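You operate a simulated robot arm through the tools that you are given. There is no shell and no other tool.

The job below is to be done with a simulated robot arm. You get a single attempt, and the scene is never put back.

Task
At the bench, switch off the work lamp, park the orange plug, wind the reel in and lock it.

Only the result counts: the job must be done as asked and must still hold three seconds after the hand-in. Knocking over, shifting, dropping, spilling or breaking anything else fails it.

Robot
A 7-joint arm with a two-finger parallel gripper, fixed in place. Base frame: the origin is at the foot of the arm, x ahead of it, y to its left, z up. Lengths are in m, angles in rad, forces in N, time in s.
Its first joint turns from -2.304 to 2.304 rad. Payload 3.91 kg.
The tool frame sits at the grasp point between the pads (the TCP): z along the fingers, y along the line on which they close. The tips reach 0.03 m beyond it. Largest opening 0.11 m; finger width 0.02, thickness 0.01; the body of the gripper, 0.048 by 0.112 m, starts 0.055 m behind the TCP.
Orientation is told as [roll, pitch, yaw] about the base's x, y, z axes, in that order, counted from this pose: with the fingers straight down and closing along the base's y, the tool's x points along the base's -x, its y along +y and its z along -z.

Tools
- The arm moves only by the tool drive_tool. Its argument "motion" is a list that holds one entry, the list of rows, each a list of 7 numbers: the shift along the tool's x, y, z in cm, then the turn, a rotation vector about the tool's x, y, z in rad, then the opening in per cent of the stroke, from 0 (shut) to 100 (fully open). In form: [[[tx, ty, tz, ax, ay, az, claw], ...]]. A call has 1 to 20 rows; each row shifts and turns the commanded pose from where the row before left it, along the tool's axes as they then stand. A row lasts 0.2 s, in which the tool goes at most 0.05 m and 0.15 rad; a call with a longer step from one row to the next is refused whole, and so is a gripper value outside its range. A pose out of reach is approached as far as the arm can. The call stops where the force on the tool passes 40 N (or 10 N more than at its start, if that is more) or the arm is blocked; 0.2 s more then pass. Each finger travels about 0.108 m/s and halts on what it meets, pressing with about 23 N; the grip force reading is that of the motor and also rises with nothing between the fingers. The clock runs only during rows and for 0.2 s after the last one: add rows that do not move to give the fingers time. The reply holds the time, the measured pose of the TCP, the force on the tool along the base axes, the opening and the grip force, in the units named above and with some noise, with the torque about the TCP (base axes, N m) and any sound that the robot's microphone picked up, and new pictures: "views" is both (left out), scene, wrist or none.
- Cameras (640 x 400 px; columns grow to the right, rows downward): "scene" is fixed at [0.2195, 0.6496, 1.6014]; the picture's right is [-0.44, -0.90, 0.00], its down [-0.62, 0.31, -0.72] and it looks along [0.65, -0.32, -0.69] (base axes); focal length 319 px, centre (320, 200). "wrist" rides on the gripper at [0.072, 0.017, -0.103] in the tool frame; the picture's right is [-0.23, 0.97, 0.00], its down [-0.76, -0.18, -0.62] and it looks along [-0.61, -0.14, 0.78] (tool axes); focal length 222 px, centre (320, 200). There is no depth. A picture from a camera that has moved, and an enlarged one, comes with that camera's place and axes in the base frame and with its lens.
- inspect(camera, box): a new picture of the part [left, top, right, bottom] of that camera's present view, enlarged. It takes no simulated time.
- hand_in(): hands the job in; it is judged then, once.

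Places have to be worked out from the pictures, the camera data and where the tool is seen. Open the gripper and draw the arm clear of the work before you hand the job in, unless the task says otherwise.

The tools are called after "Call:" as a command line: name --argument value ..., lists and objects as JSON in quotes. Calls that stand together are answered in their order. drive_tool: Moves the arm, as the interface text tells. Its arguments: {"type":"object","properties":{"motion":{"type":"array","items":{"type":"array","items":{"type":"array","items":{"type":"number"}}}},"views":{"type":"string","enum":["both","scene","wrist","none"]}},"required":["motion"]} The other tools are called the same way: inspect (camera, box) takes an enlarged picture of a part of a camera's view; hand_in () hands the job in.

At the start:

```text
time: 0.0
eef_pos: [0.5488, 0.2763, 1.3157]
orientation: [-0.001, 0.001, 0.001]
force: [0.5, -0.9, -1.1]
wrist_torque: [-0.04, -0.04, -0.04]
finger_gap: 0.1101
gripper_force: 0.0
```

scene: 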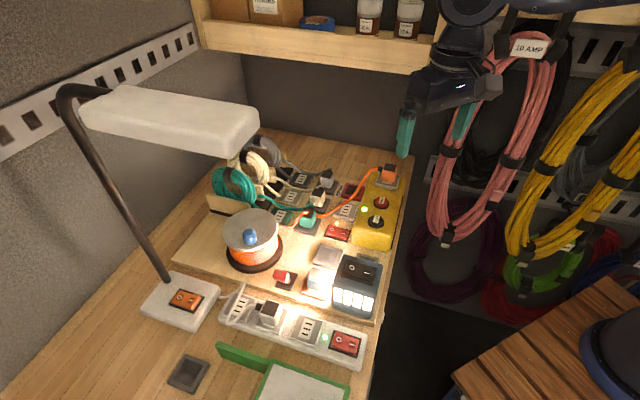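
wrist: 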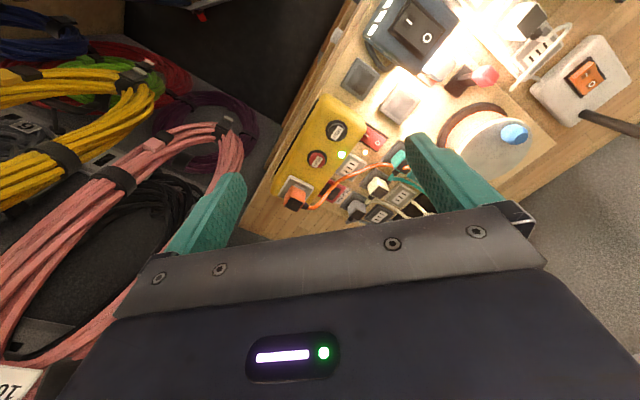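

I'll begin by looking closely at the bench before moving anything.

Call:
inspect --camera "scene" --box '[200, 130, 420, 270]'

Call:
inspect --camera "scene" --box '[130, 240, 390, 400]'

Call:
inspect --camera "wrist" --box '[260, 0, 640, 240]'

```text
2.86 times, centred on (310, 200) of scene
camera zoom: at [0.2195, 0.6496, 1.6014], right [-0.44, -0.9, 0.0], down [-0.62, 0.31, -0.72], along [0.65, -0.32, -0.69], focal length 911 px, centre (349, 200)
```

zoom: 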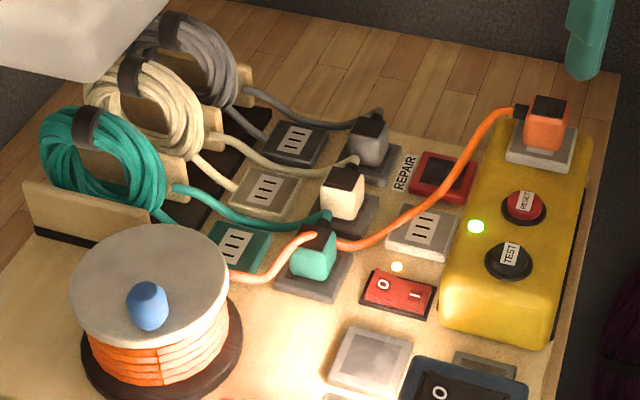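

```text
2.46 times, centred on (260, 320) of scene
camera zoom: at [0.2195, 0.6496, 1.6014], right [-0.44, -0.9, 0.0], down [-0.62, 0.31, -0.72], along [0.65, -0.32, -0.69], focal length 785 px, centre (468, -95)
```

zoom: 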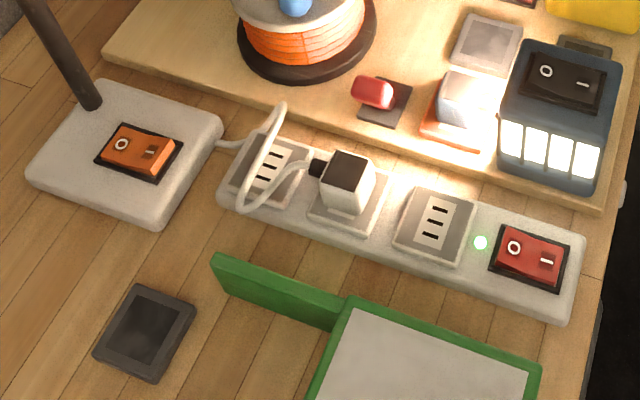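

```text
1.67 times, centred on (450, 120) of wrist
camera zoom: at [0.477, 0.2936, 1.4194], right [0.23, 0.97, 0.0], down [0.76, -0.18, 0.62], along [0.61, -0.14, -0.78], focal length 370 px, centre (103, 333)
```

zoom: 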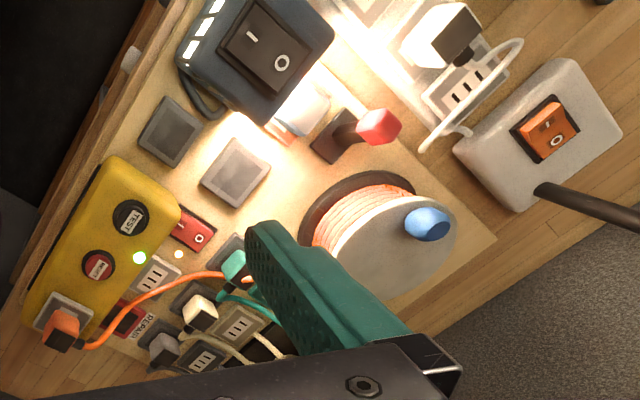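

The bench has colour-matched sockets and cords, so I'm zooming in to find the right parking place for the orange plug, the reel crank, its lock and the lamp switch.

Call:
inspect --camera "scene" --box '[280, 155, 400, 230]'

Call:
inspect --camera "scene" --box '[260, 210, 390, 320]'

Call:
inspect --camera "scene" --box '[200, 195, 300, 275]'

Call:
inspect --camera "wrist" --box '[270, 90, 430, 220]'

Call:
inspect --camera "wrist" --box '[400, 40, 560, 160]'

```text
5.33 times, centred on (340, 192) of scene
camera zoom: at [0.2195, 0.6496, 1.6014], right [-0.44, -0.9, 0.0], down [-0.62, 0.31, -0.72], along [0.65, -0.32, -0.69], focal length 1701 px, centre (213, 240)
```

zoom: 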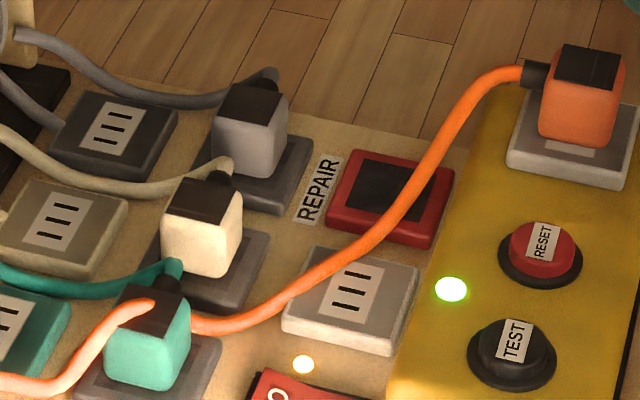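

```text
3.64 times, centred on (325, 265) of scene
camera zoom: at [0.2195, 0.6496, 1.6014], right [-0.44, -0.9, 0.0], down [-0.62, 0.31, -0.72], along [0.65, -0.32, -0.69], focal length 1160 px, centre (302, -36)
```

zoom: 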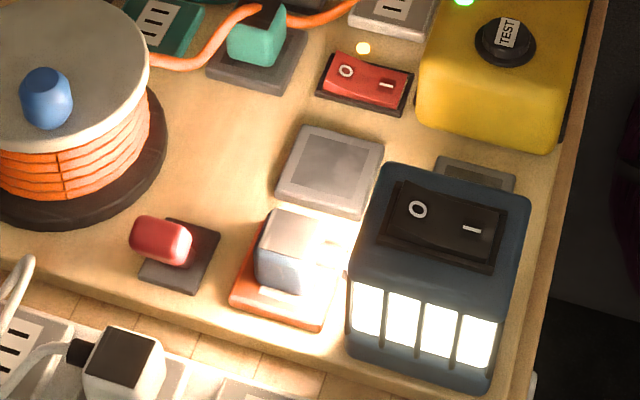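

```text
5.00 times, centred on (250, 235) of scene
camera zoom: at [0.2195, 0.6496, 1.6014], right [-0.44, -0.9, 0.0], down [-0.62, 0.31, -0.72], along [0.65, -0.32, -0.69], focal length 1595 px, centre (670, 25)
```

zoom: 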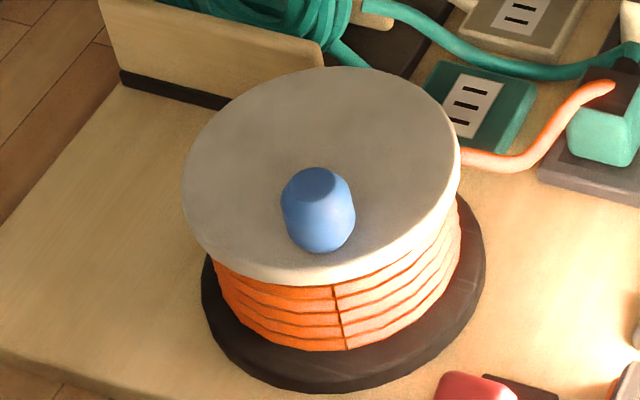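

```text
3.08 times, centred on (350, 155) of wrist
camera zoom: at [0.477, 0.2936, 1.4194], right [0.23, 0.97, 0.0], down [0.76, -0.18, 0.62], along [0.61, -0.14, -0.78], focal length 684 px, centre (228, 338)
```

zoom: 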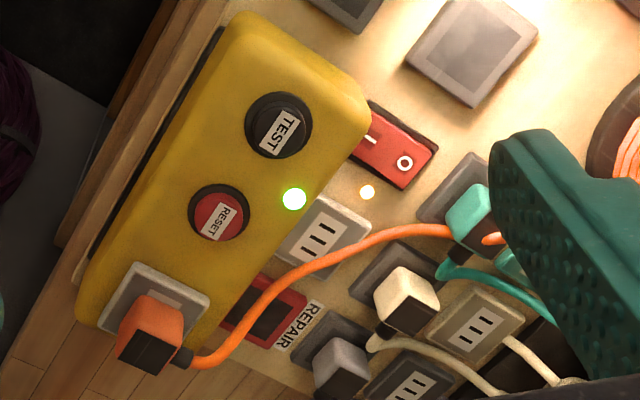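

```text
3.33 times, centred on (480, 100) of wrist
camera zoom: at [0.477, 0.2936, 1.4194], right [0.23, 0.97, 0.0], down [0.76, -0.18, 0.62], along [0.61, -0.14, -0.78], focal length 740 px, centre (-213, 533)
```

zoom: 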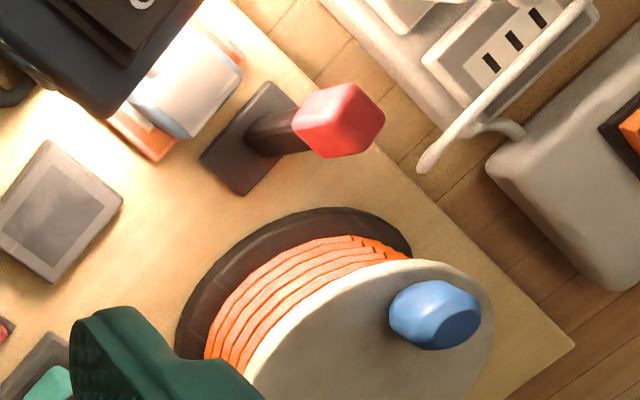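

The lamp has its own orange rocker, the reel has a blue crank knob with a red lever beside it. There are several blank docks, one orange-framed and apparently occupied. I'll turn the wrist toward the lamp to view that side without moving the TCP.

Call:
drive_tool --motion '[[[0, 0, 0, 0, 0, -0.15, 100], [0, 0, 0, 0, 0, -0.15, 100], [0, 0, 0, 0, 0, -0.15, 100], [0, 0, 0, 0, 0, -0.15, 100], [0, 0, 0, 0, 0, -0.15, 100], [0, 0, 0, 0, 0, -0.15, 100], [0, 0, 0, 0, 0, 0, 100]]]'

```text
time: 1.6
eef_pos: [0.5491, 0.2763, 1.3155]
orientation: [0.001, -0.001, 0.9]
force: [-0.6, -0.1, 0.2]
wrist_torque: [-0.01, -0.01, -0.04]
finger_gap: 0.11
gripper_force: 0.0
camera wrist: at [0.4917, 0.2298, 1.4194], right [-0.62, 0.78, 0.0], down [0.61, 0.49, 0.62], along [0.49, 0.39, -0.78], focal length 222 px, centre (320, 200)
```

scene: 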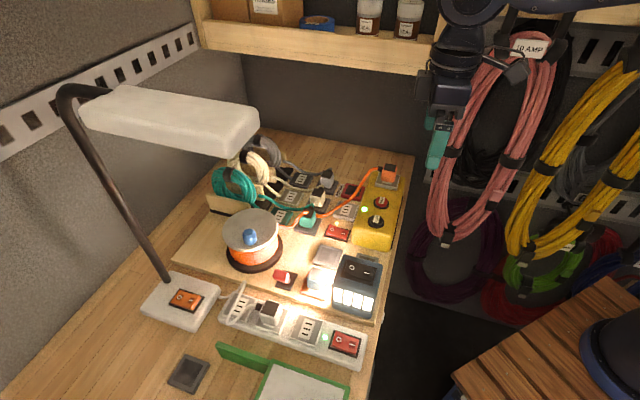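
wrist: 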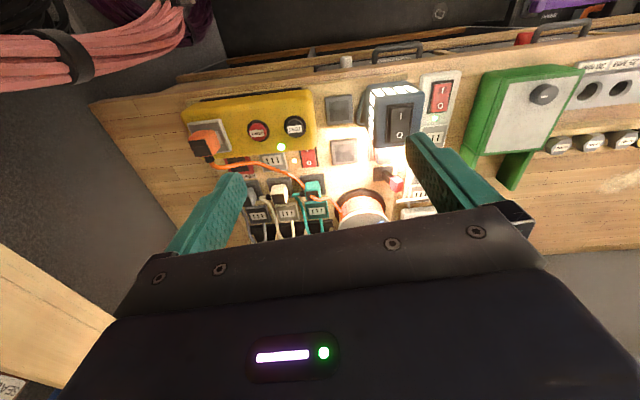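

The wrist view now lines up with the bench; zooming in on the board and on the items to the right.

Call:
inspect --camera "wrist" --box '[180, 70, 460, 245]'

Call:
inspect --camera "wrist" --box '[400, 20, 640, 200]'

Call:
inspect --camera "wrist" --box '[310, 80, 470, 220]'

```text
2.29 times, centred on (320, 158) of wrist
camera zoom: at [0.4917, 0.2298, 1.4194], right [-0.62, 0.78, 0.0], down [0.61, 0.49, 0.62], along [0.49, 0.39, -0.78], focal length 508 px, centre (320, 297)
```

zoom: 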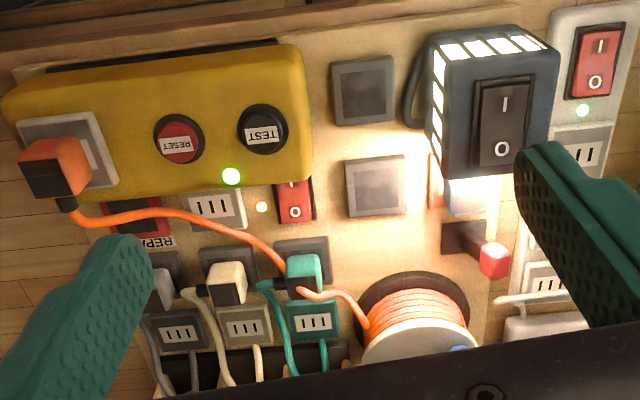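

```text
2.22 times, centred on (520, 110) of wrist
camera zoom: at [0.4917, 0.2298, 1.4194], right [-0.62, 0.78, 0.0], down [0.61, 0.49, 0.62], along [0.49, 0.39, -0.78], focal length 494 px, centre (-124, 400)
```

zoom: 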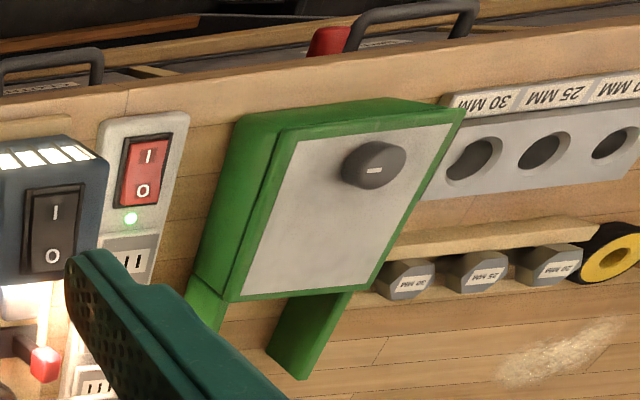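

```text
2.86 times, centred on (390, 150) of wrist
camera zoom: at [0.4917, 0.2298, 1.4194], right [-0.62, 0.78, 0.0], down [0.61, 0.49, 0.62], along [0.49, 0.39, -0.78], focal length 635 px, centre (120, 343)
```

zoom: 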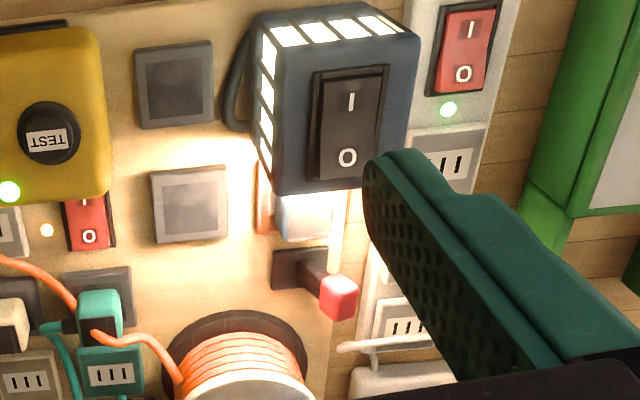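

The blue box with glowing LED strips and a black rocker looks like a work lamp itself, so I need to find out which lamp is lit. I'm zooming in on it, the item on the orange base, and the desk lamp's switch and head.

Call:
inspect --camera "scene" --box '[300, 235, 390, 325]'

Call:
inspect --camera "scene" --box '[165, 280, 215, 315]'

Call:
inspect --camera "scene" --box '[50, 75, 270, 215]'

Call:
inspect --camera "scene" --box '[225, 285, 375, 375]'

Call:
inspect --camera "scene" --box '[265, 255, 345, 310]'

```text
4.44 times, centred on (345, 280) of scene
camera zoom: at [0.2195, 0.6496, 1.6014], right [-0.44, -0.9, 0.0], down [-0.62, 0.31, -0.72], along [0.65, -0.32, -0.69], focal length 1417 px, centre (209, -156)
```

zoom: 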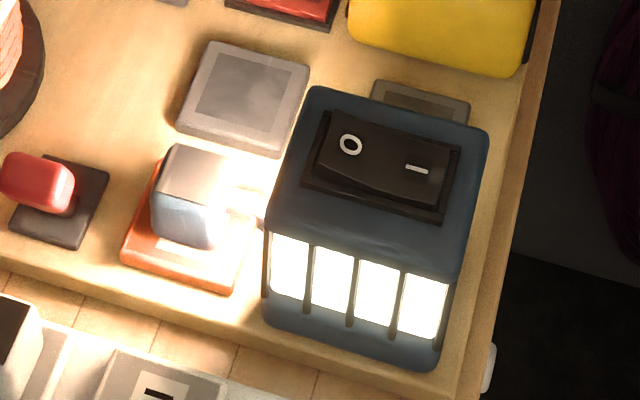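

```text
11.43 times, centred on (190, 298) of scene
camera zoom: at [0.2195, 0.6496, 1.6014], right [-0.44, -0.9, 0.0], down [-0.62, 0.31, -0.72], along [0.65, -0.32, -0.69], focal length 3645 px, centre (1806, -914)
```

zoom: 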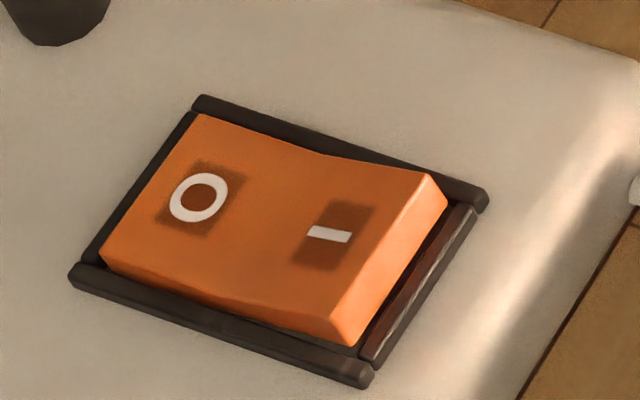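

```text
2.86 times, centred on (160, 145) of scene
camera zoom: at [0.2195, 0.6496, 1.6014], right [-0.44, -0.9, 0.0], down [-0.62, 0.31, -0.72], along [0.65, -0.32, -0.69], focal length 911 px, centre (777, 357)
```

zoom: 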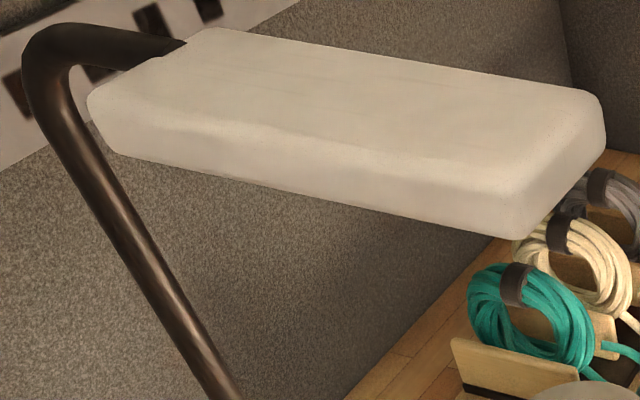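

```text
4.27 times, centred on (300, 330) of scene
camera zoom: at [0.2195, 0.6496, 1.6014], right [-0.44, -0.9, 0.0], down [-0.62, 0.31, -0.72], along [0.65, -0.32, -0.69], focal length 1361 px, centre (405, -355)
```

zoom: 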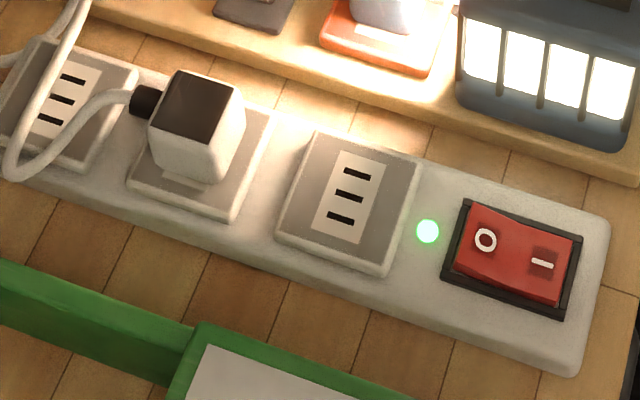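

```text
7.27 times, centred on (305, 282) of scene
camera zoom: at [0.2195, 0.6496, 1.6014], right [-0.44, -0.9, 0.0], down [-0.62, 0.31, -0.72], along [0.65, -0.32, -0.69], focal length 2319 px, centre (429, -400)
```

zoom: 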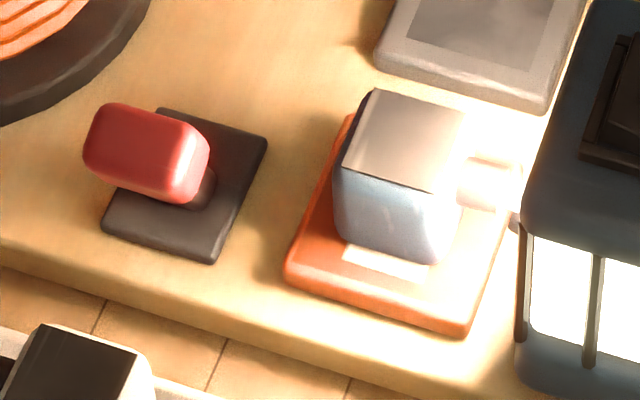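

Worked out from the zooms: the desk lamp's rocker is pressed on O (off). The lit lamp is the blue LED box, fed by its plug in the orange reel outlet, so that is the work lamp. I'll move the wrist camera closer above the board to study the docks and switch.

Call:
drive_tool --motion '[[[0, 0, 0, 0, 0, 0.1, 100], [-1.57, 2.4, 2.18, 0, 0, 0, 100], [-1.57, 2.4, 2.18, 0, 0, 0, 100], [-1.57, 2.4, 2.18, 0, 0, 0, 100], [0, 0, 0, 0, 0, 0, 100], [0, 0, 0, 0, 0, 0, 100]]]'

```text
time: 3.0
eef_pos: [0.5293, 0.3603, 1.2494]
orientation: [-0.002, 0.001, 0.799]
force: [0.3, -0.2, 0.3]
wrist_torque: [-0.01, 0.01, 0.0]
finger_gap: 0.11
gripper_force: 0.0
camera wrist: at [0.4667, 0.3195, 1.3531], right [-0.54, 0.84, 0.0], down [0.66, 0.42, 0.62], along [0.52, 0.34, -0.78], focal length 222 px, centre (320, 200)
```

scene: 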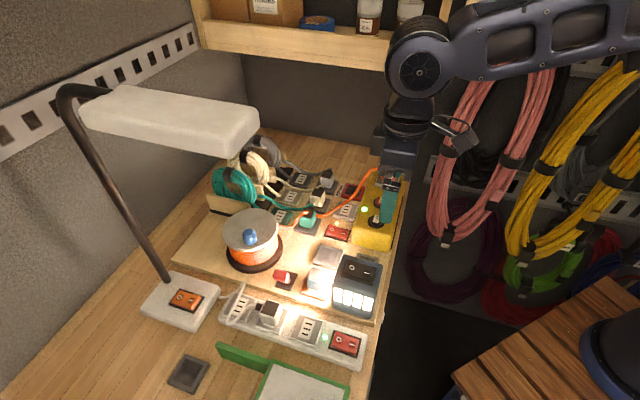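
wrist: 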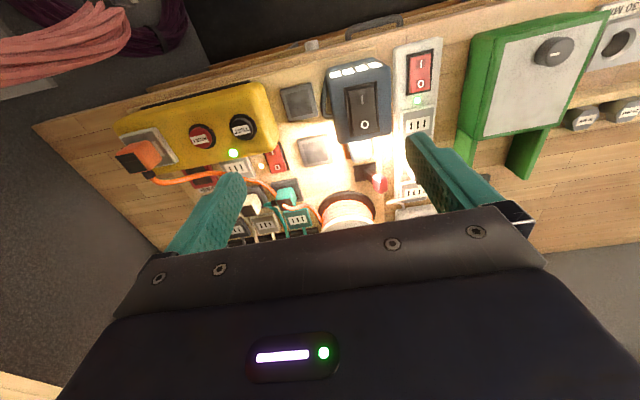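

Closer now; enlarging the docks, the blue lamp and the reel/lever.

Call:
inspect --camera "wrist" --box '[260, 50, 460, 180]'

Call:
inspect --camera "wrist" --box '[100, 70, 290, 200]'

Call:
inspect --camera "wrist" --box '[200, 130, 440, 250]'

```text
3.08 times, centred on (360, 115) of wrist
camera zoom: at [0.4667, 0.3195, 1.3531], right [-0.54, 0.84, 0.0], down [0.66, 0.42, 0.62], along [0.52, 0.34, -0.78], focal length 684 px, centre (197, 462)
```

zoom: 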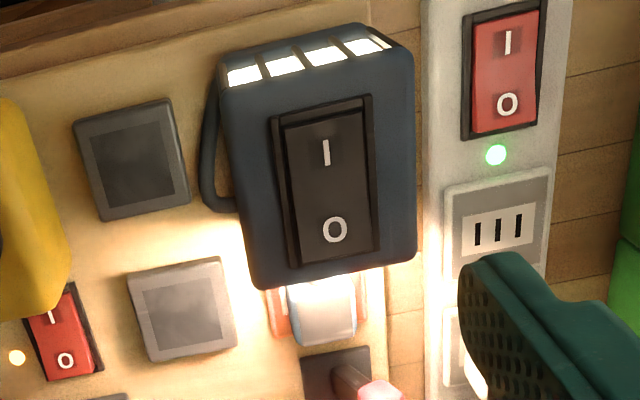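

```text
3.08 times, centred on (195, 135) of wrist
camera zoom: at [0.4667, 0.3195, 1.3531], right [-0.54, 0.84, 0.0], down [0.66, 0.42, 0.62], along [0.52, 0.34, -0.78], focal length 684 px, centre (705, 400)
```

zoom: 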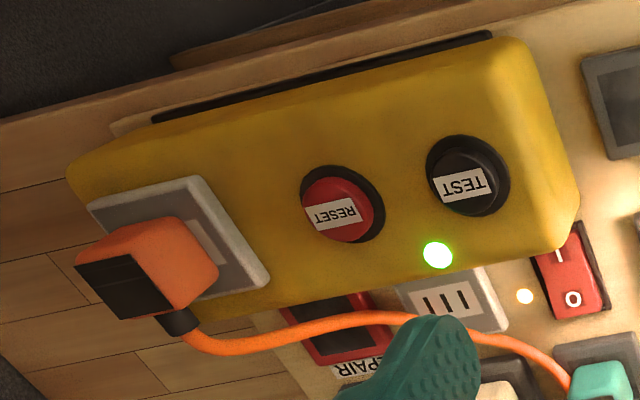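

```text
2.67 times, centred on (320, 190) of wrist
camera zoom: at [0.4667, 0.3195, 1.3531], right [-0.54, 0.84, 0.0], down [0.66, 0.42, 0.62], along [0.52, 0.34, -0.78], focal length 592 px, centre (320, 227)
```

zoom: 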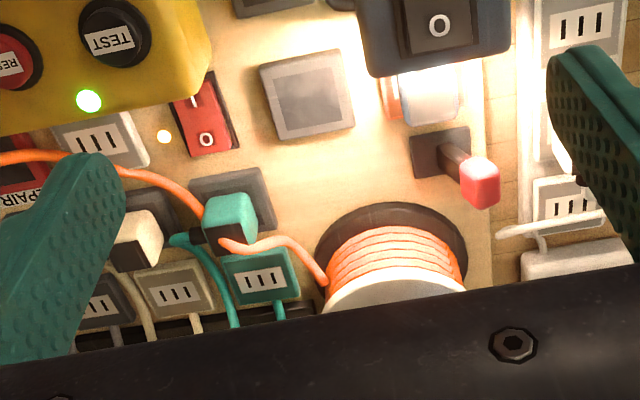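

Both blank docks look the same type; I'll compare their colour again once the lamp is off. Triangulating the black rocker puts its O end at about (0.526, 0.429, 1.056), with I→O along (0.70, 0.71). I'll close the gripper and hover over the O side.

Call:
drive_tool --motion '[[[-1.66, 1.67, 0, 0, 0, 0, 0], [-1.66, 1.67, 0, 0, 0, 0, 0], [-1.66, 1.68, 0, 0, 0, 0, 0], [0, 0, 4.3, 0, 0, 0, 0], [0, 0, 4.3, 0, 0, 0, 0], [0, 0, 4.3, 0, 0, 0, 0], [0, 0, 0, 0, 0, 0, 0]]]'

```text
time: 4.6
eef_pos: [0.5301, 0.4305, 1.1223]
orientation: [0.0, 0.0, 0.801]
force: [-0.3, 0.5, 0.1]
wrist_torque: [-0.01, 0.03, -0.02]
finger_gap: 0.0002
gripper_force: 23.2
camera wrist: at [0.4679, 0.3901, 1.2264], right [-0.54, 0.84, 0.0], down [0.66, 0.42, 0.62], along [0.52, 0.34, -0.78], focal length 222 px, centre (320, 200)
```

scene: 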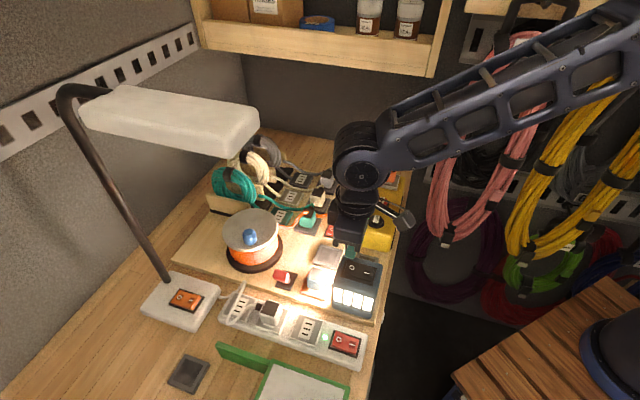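
wrist: 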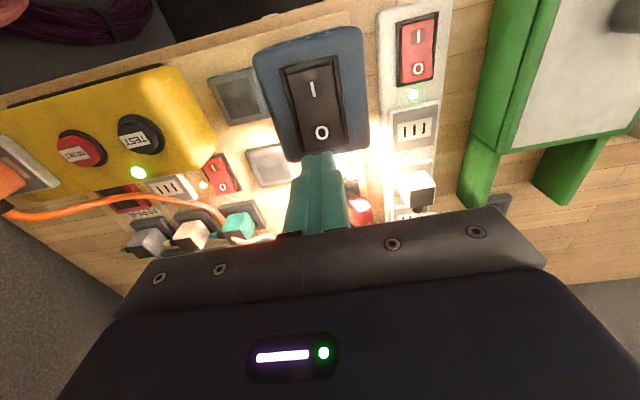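

The fingertips sit about 5 mm past the O mark and 3–4 cm above the rocker. Descending most of the way, then in small steps.

Call:
drive_tool --motion '[[[0, 0, 2.0, 0, 0, 0, 0], [0, 0, 0.6, 0, 0, 0, 0], [0, 0, 0.3, 0, 0, 0, 0], [0, 0, 0.3, 0, 0, 0, 0]]]'

```text
time: 5.6
eef_pos: [0.5278, 0.4292, 1.0892]
orientation: [0.0, 0.001, 0.8]
force: [-0.1, -0.2, 0.5]
wrist_torque: [0.02, 0.02, 0.01]
finger_gap: 0.0005
gripper_force: 22.7
camera wrist: at [0.4669, 0.3905, 1.1932], right [-0.54, 0.84, 0.0], down [0.66, 0.42, 0.62], along [0.52, 0.34, -0.78], focal length 222 px, centre (320, 200)
```

scene: 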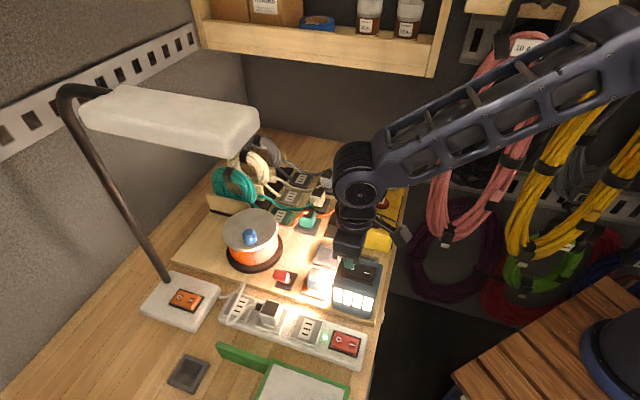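
wrist: 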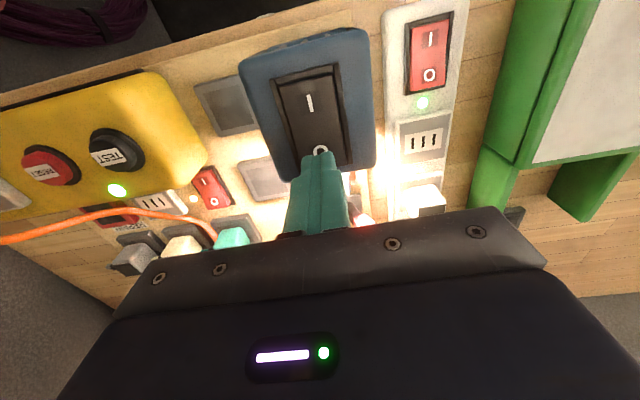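

Tips are at z≈1.059 with no contact yet; continuing down in 2–3 mm steps.

Call:
drive_tool --motion '[[[0, 0, 0.3, 0, 0, 0, 0], [0, 0, 0.3, 0, 0, 0, 0], [0, 0, 0.2, 0, 0, 0, 0]]]' --views "wrist"

```text
time: 6.5
eef_pos: [0.5297, 0.4327, 1.0831]
orientation: [0.001, -0.005, 0.8]
force: [-2.3, -1.3, 9.2]
wrist_torque: [-0.09, 0.1, -0.04]
finger_gap: 0.0
gripper_force: 23.3
stopped in row 3: the force on the tool passed its limit at 42 N (the readings are from after the stop); the commanded pose is now the measured one
camera wrist: at [0.4667, 0.3913, 1.1871], right [-0.54, 0.84, 0.0], down [0.66, 0.42, 0.63], along [0.53, 0.34, -0.78], focal length 222 px, centre (320, 200)
```

wrist: 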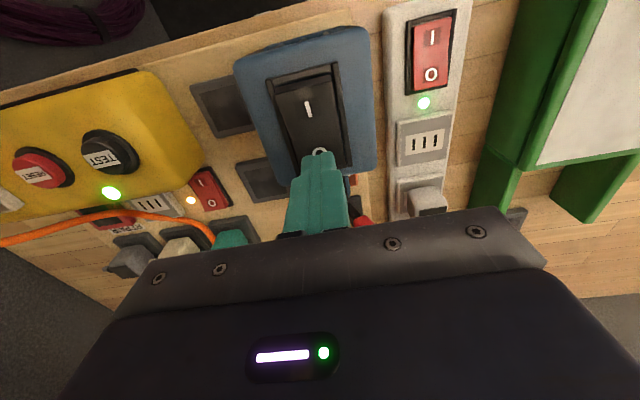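

The glow is gone: the work lamp is switched off and the rocker has flipped. Retreating straight up and opening the gripper, then checking the lamp and the docks in even light.

Call:
drive_tool --motion '[[[0, 0, -1.0, 0, 0, 0, 0], [0, 0, -3, 0, 0, 0, 0], [0, 0, -4, 0, 0, 0, 0], [0, 0, -4, 0, 0, 0, 0], [0, 0, -4, 0, 0, 0, 100], [0, 0, 0, 0, 0, 0, 100], [0, 0, 0, 0, 0, 0, 100]]]'

Call:
inspect --camera "wrist" --box '[80, 40, 400, 240]'

Call:
inspect --camera "scene" --box '[200, 160, 400, 330]'

Call:
inspect --camera "scene" --box '[300, 235, 390, 325]'

```text
time: 8.1
eef_pos: [0.5303, 0.4289, 1.2419]
orientation: [0.0, -0.005, 0.799]
force: [0.3, 0.6, -0.5]
wrist_torque: [0.0, 0.03, -0.04]
finger_gap: 0.1097
gripper_force: 0.1
camera wrist: at [0.4671, 0.3895, 1.3453], right [-0.54, 0.84, 0.0], down [0.66, 0.42, 0.63], along [0.53, 0.34, -0.78], focal length 222 px, centre (320, 200)
```

scene: 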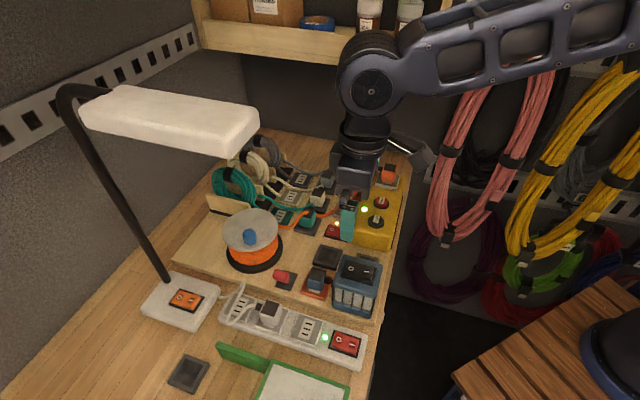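
wrist: 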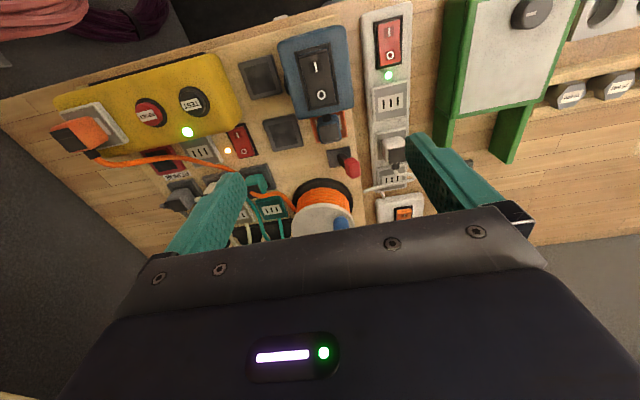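

```text
2.00 times, centred on (240, 140) of wrist
camera zoom: at [0.4671, 0.3895, 1.3453], right [-0.54, 0.84, 0.0], down [0.66, 0.42, 0.63], along [0.53, 0.34, -0.78], focal length 444 px, centre (480, 320)
```

zoom: 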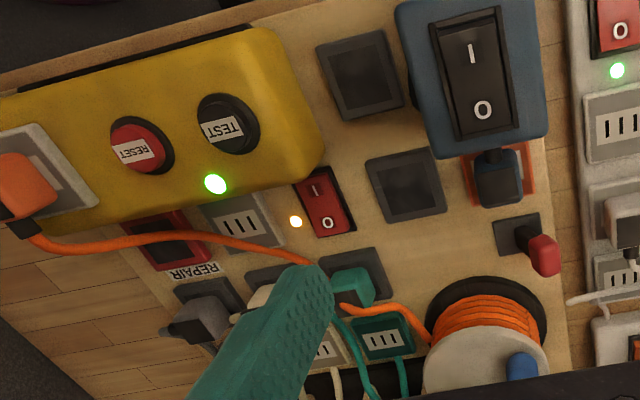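

```text
2.35 times, centred on (300, 245) of scene
camera zoom: at [0.2195, 0.6496, 1.6014], right [-0.44, -0.9, 0.0], down [-0.62, 0.31, -0.72], along [0.65, -0.32, -0.69], focal length 750 px, centre (367, 94)
```

zoom: 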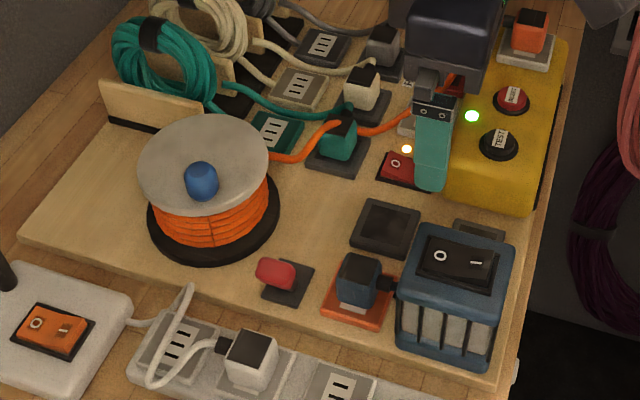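

```text
4.44 times, centred on (345, 280) of scene
camera zoom: at [0.2195, 0.6496, 1.6014], right [-0.44, -0.9, 0.0], down [-0.62, 0.31, -0.72], along [0.65, -0.32, -0.69], focal length 1417 px, centre (209, -156)
```

zoom: 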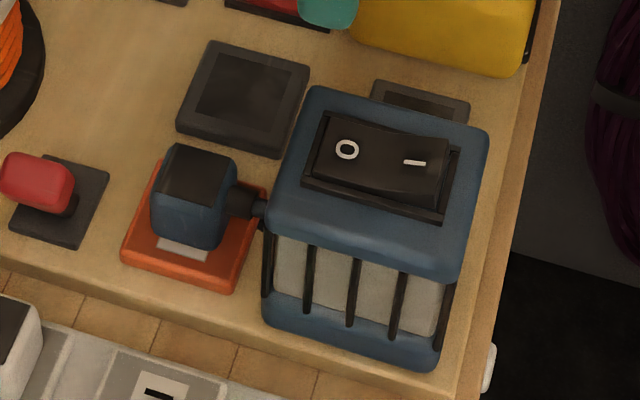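

The work lamp is off, rocker tipped to O. In even light, both free docks match the grey docks holding the other parked plugs, so the middle one at about (0.643, 0.418) will do. Next I'll carry the open gripper over to the orange plug on the yellow box and look at it.

Call:
drive_tool --motion '[[[0.08, -4.36, 0, 0, 0, 0, 100], [0.08, -4.36, 0, 0, 0, 0, 100], [0.08, -4.36, 0, 0, 0, 0, 100], [0.08, -4.36, 0, 0, 0, 0, 100], [0.08, -4.36, 0, 0, 0, 0, 100], [0.08, -4.36, 0, 0, 0, 0, 100], [0.08, -4.36, 0, 0, 0, 0, 100], [0.08, -4.36, 0, 0, 0, 0, 100], [0, 0, 3, 0, 0, 0, 100], [0, 0, 0, 0, 0, 0, 100]]]'

Call:
inspect --camera "wrist" --box '[220, 20, 440, 190]'

```text
time: 10.3
eef_pos: [0.7732, 0.1839, 1.2115]
orientation: [-0.001, -0.004, 0.8]
force: [-1.0, 0.3, -0.7]
wrist_torque: [-0.01, 0.01, 0.0]
finger_gap: 0.1102
gripper_force: 0.0
camera wrist: at [0.7106, 0.1427, 1.3156], right [-0.54, 0.84, 0.0], down [0.66, 0.42, 0.63], along [0.53, 0.34, -0.78], focal length 222 px, centre (320, 200)
```

scene: 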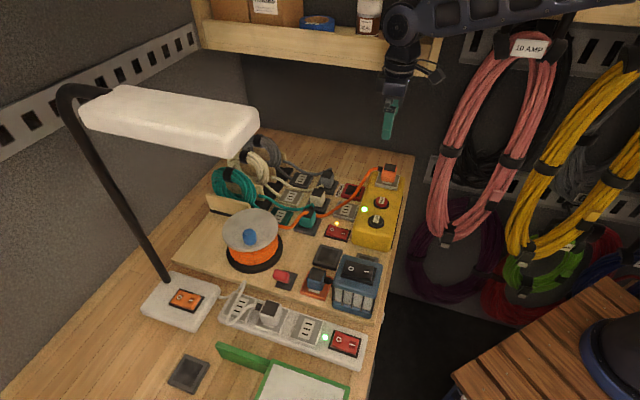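
wrist: 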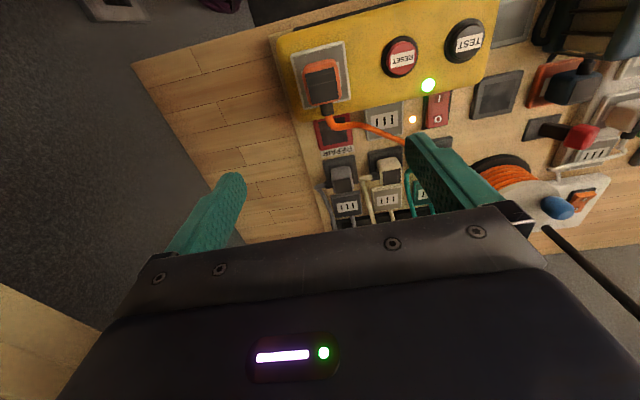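

```text
2.35 times, centred on (330, 105) of wrist
camera zoom: at [0.7106, 0.1427, 1.3156], right [-0.54, 0.84, 0.0], down [0.66, 0.42, 0.63], along [0.53, 0.34, -0.78], focal length 523 px, centre (296, 424)
```

zoom: 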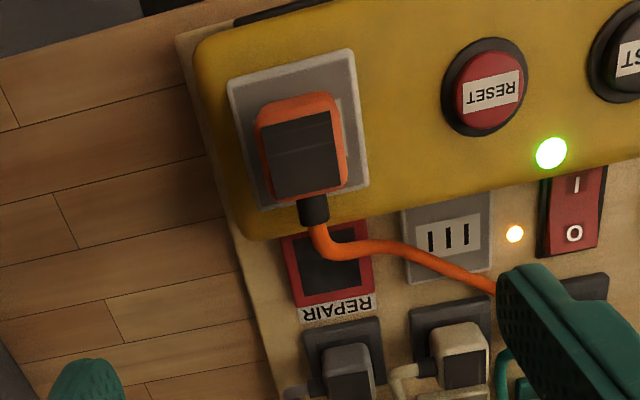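

The plug top triangulates to about (0.752, 0.173, 1.066), body roughly 4 × 3.5 cm with the cord leaving toward +v. It seems turned a few degrees from its plate, so I'm zooming in to measure its yaw before gripping.

Call:
inspect --camera "wrist" --box '[285, 35, 365, 125]'

Call:
inspect --camera "scene" --box '[360, 150, 410, 200]'

Call:
inspect --camera "wrist" --box '[400, 60, 620, 230]'

```text
4.44 times, centred on (325, 80) of wrist
camera zoom: at [0.7106, 0.1427, 1.3156], right [-0.54, 0.84, 0.0], down [0.66, 0.42, 0.63], along [0.53, 0.34, -0.78], focal length 987 px, centre (298, 733)
```

zoom: 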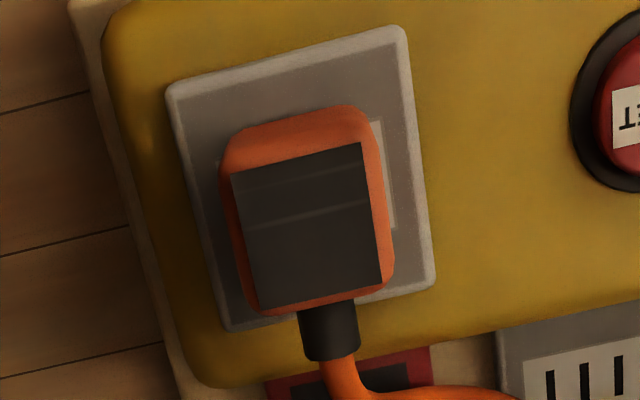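

```text
8.00 times, centred on (385, 175) of scene
camera zoom: at [0.2195, 0.6496, 1.6014], right [-0.44, -0.9, 0.0], down [-0.62, 0.31, -0.72], along [0.65, -0.32, -0.69], focal length 2551 px, centre (-200, 400)
```

zoom: 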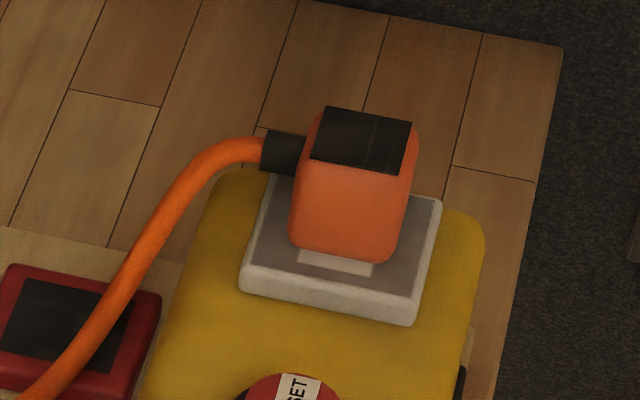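

```text
2.35 times, centred on (510, 145) of wrist
camera zoom: at [0.7106, 0.1427, 1.3156], right [-0.54, 0.84, 0.0], down [0.66, 0.42, 0.63], along [0.53, 0.34, -0.78], focal length 523 px, centre (-127, 329)
```

zoom: 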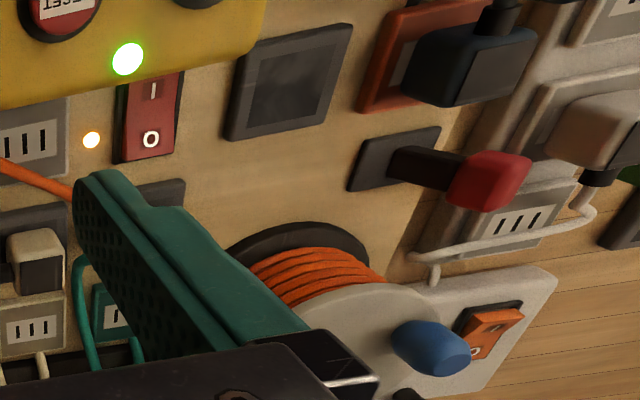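

The zoom shows the plug is square with its plate (board yaw ≈ 0.785), centred near (0.753, 0.173), with its base at z≈1.029. I'll align, narrow the opening so as to clear RESET, and go down to just above gripping height.

Call:
drive_tool --motion '[[[2.19, 0.69, 0, 0, 0, 0.015, 70], [0, 0, 4.0, 0, 0, 0, 70], [0, 0, 4.0, 0, 0, 0, 70], [0, 0, 2.5, 0, 0, 0, 70], [0, 0, 0, 0, 0, 0, 70]]]'

Call:
inspect --camera "wrist" --box '[200, 60, 440, 230]'

Call:
inspect --camera "scene" --box '[350, 120, 430, 200]'

```text
time: 11.5
eef_pos: [0.7524, 0.1718, 1.108]
orientation: [0.001, -0.002, 0.785]
force: [0.4, 1.2, 0.5]
wrist_torque: [0.0, 0.01, 0.02]
finger_gap: 0.077
gripper_force: 0.1
camera wrist: at [0.6896, 0.1315, 1.212], right [-0.53, 0.85, 0.0], down [0.66, 0.41, 0.63], along [0.53, 0.33, -0.78], focal length 222 px, centre (320, 200)
```

scene: 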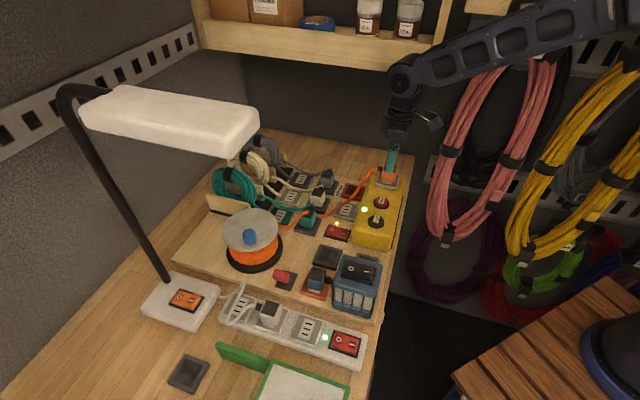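
wrist: 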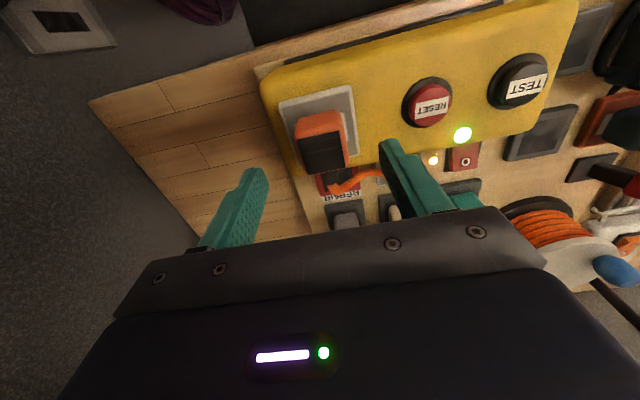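

```text
2.35 times, centred on (320, 145) of wrist
camera zoom: at [0.6896, 0.1315, 1.212], right [-0.53, 0.85, 0.0], down [0.66, 0.41, 0.63], along [0.53, 0.33, -0.78], focal length 523 px, centre (320, 329)
```

zoom: 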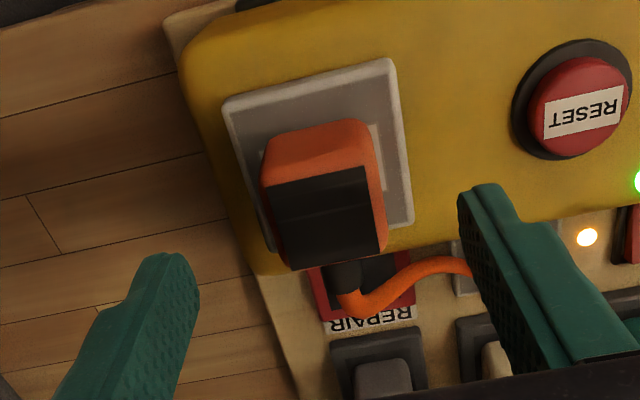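

```text
5.00 times, centred on (390, 160) of scene
camera zoom: at [0.2195, 0.6496, 1.6014], right [-0.44, -0.9, 0.0], down [-0.62, 0.31, -0.72], along [0.65, -0.32, -0.69], focal length 1595 px, centre (-30, 400)
```

zoom: 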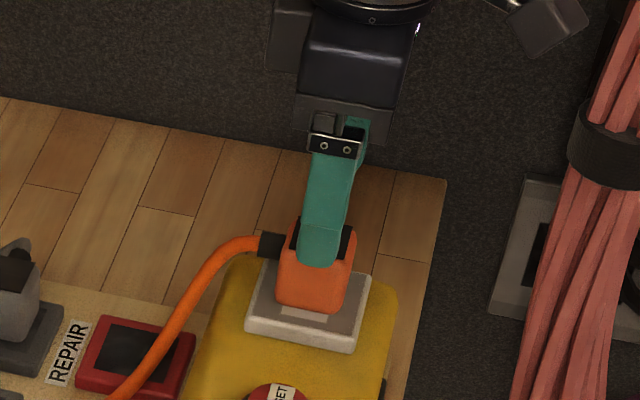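

Plug and finger midpoint agree within 1–2 mm. Descending to z≈1.066 and closing on the plug.

Call:
drive_tool --motion '[[[0, 0, 3.0, 0, 0, 0, 70], [0, 0, 1.2, 0, 0, 0, 70], [0, 0, 0, 0, 0, 0, 0], [0, 0, 0, 0, 0, 0, 0], [0, 0, 0, 0, 0, 0, 0]]]'

Call:
inspect --camera "scene" --box '[350, 120, 430, 200]'

```text
time: 12.7
eef_pos: [0.7554, 0.1727, 1.0654]
orientation: [0.0, -0.004, 0.783]
force: [0.0, 0.8, -0.6]
wrist_torque: [-0.05, -0.01, 0.03]
finger_gap: 0.0375
gripper_force: 23.0
heard: snap
camera wrist: at [0.6915, 0.1326, 1.1693], right [-0.53, 0.85, 0.0], down [0.66, 0.41, 0.63], along [0.53, 0.33, -0.78], focal length 222 px, centre (320, 200)
```

scene: 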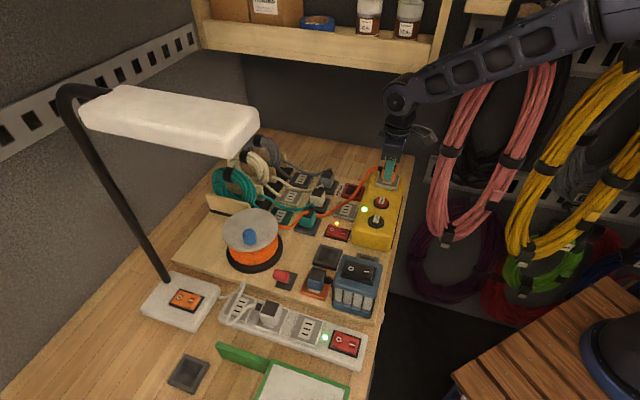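
wrist: 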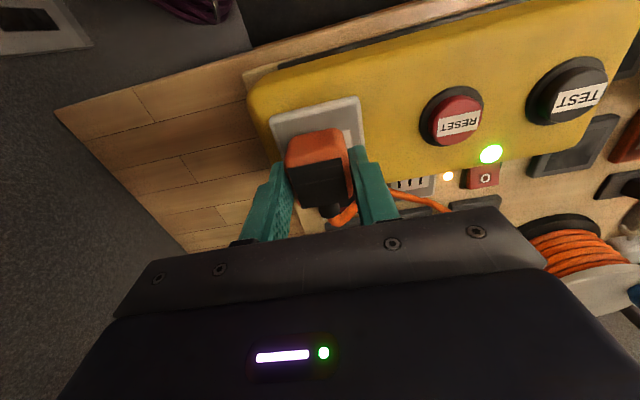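

```text
5.00 times, centred on (390, 160) of scene
camera zoom: at [0.2195, 0.6496, 1.6014], right [-0.44, -0.9, 0.0], down [-0.62, 0.31, -0.72], along [0.65, -0.32, -0.69], focal length 1595 px, centre (-30, 400)
```

zoom: 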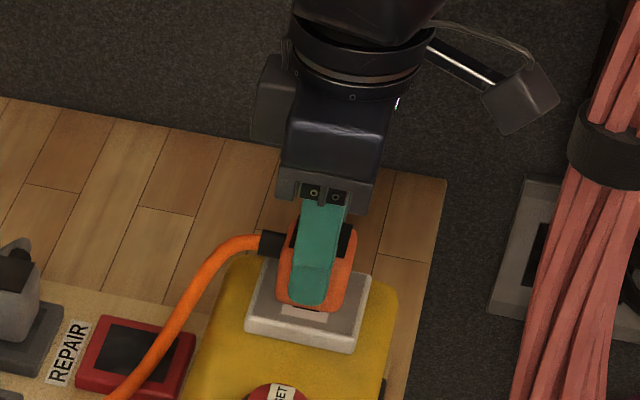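

Gripped at a 37.5 mm gap, with a snap heard. Lifting the plug straight out in small steps and watching the force.

Call:
drive_tool --motion '[[[0, 0, -0.5, 0, 0, 0, 0], [0, 0, -0.5, 0, 0, 0, 0], [0, 0, -1.0, 0, 0, 0, 0], [0, 0, -1.0, 0, 0, 0, 0], [0, 0, -1.0, 0, 0, 0, 0]]]'

Call:
inspect --camera "scene" --box '[350, 120, 430, 200]'

```text
time: 13.9
eef_pos: [0.7548, 0.1734, 1.1049]
orientation: [0.0, -0.005, 0.785]
force: [0.9, -0.4, -0.3]
wrist_torque: [-0.01, 0.02, -0.01]
finger_gap: 0.0373
gripper_force: 23.0
camera wrist: at [0.6912, 0.1341, 1.2098], right [-0.53, 0.85, 0.0], down [0.66, 0.41, 0.63], along [0.53, 0.33, -0.78], focal length 222 px, centre (320, 200)
```

scene: 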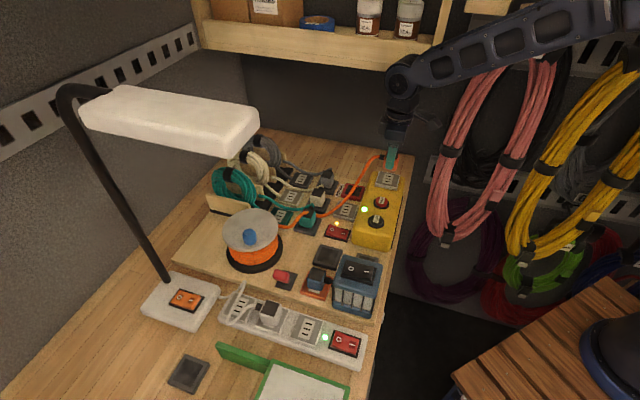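
wrist: 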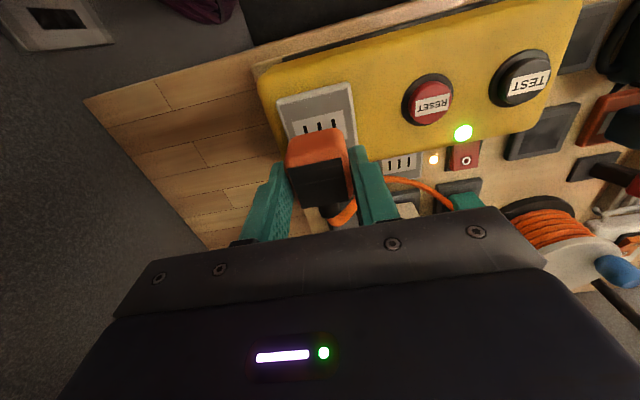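

```text
5.00 times, centred on (390, 160) of scene
camera zoom: at [0.2195, 0.6496, 1.6014], right [-0.44, -0.9, 0.0], down [-0.62, 0.31, -0.72], along [0.65, -0.32, -0.69], focal length 1595 px, centre (-30, 400)
```

zoom: 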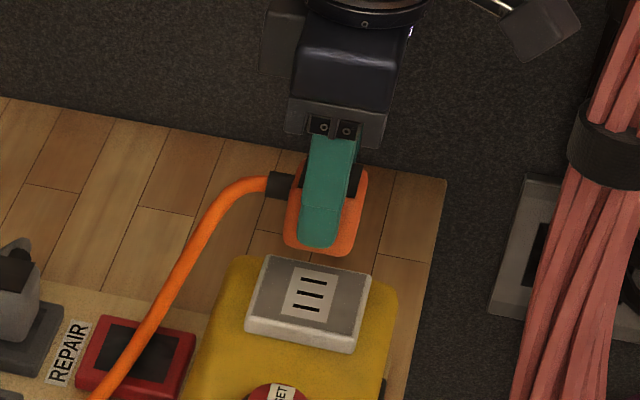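

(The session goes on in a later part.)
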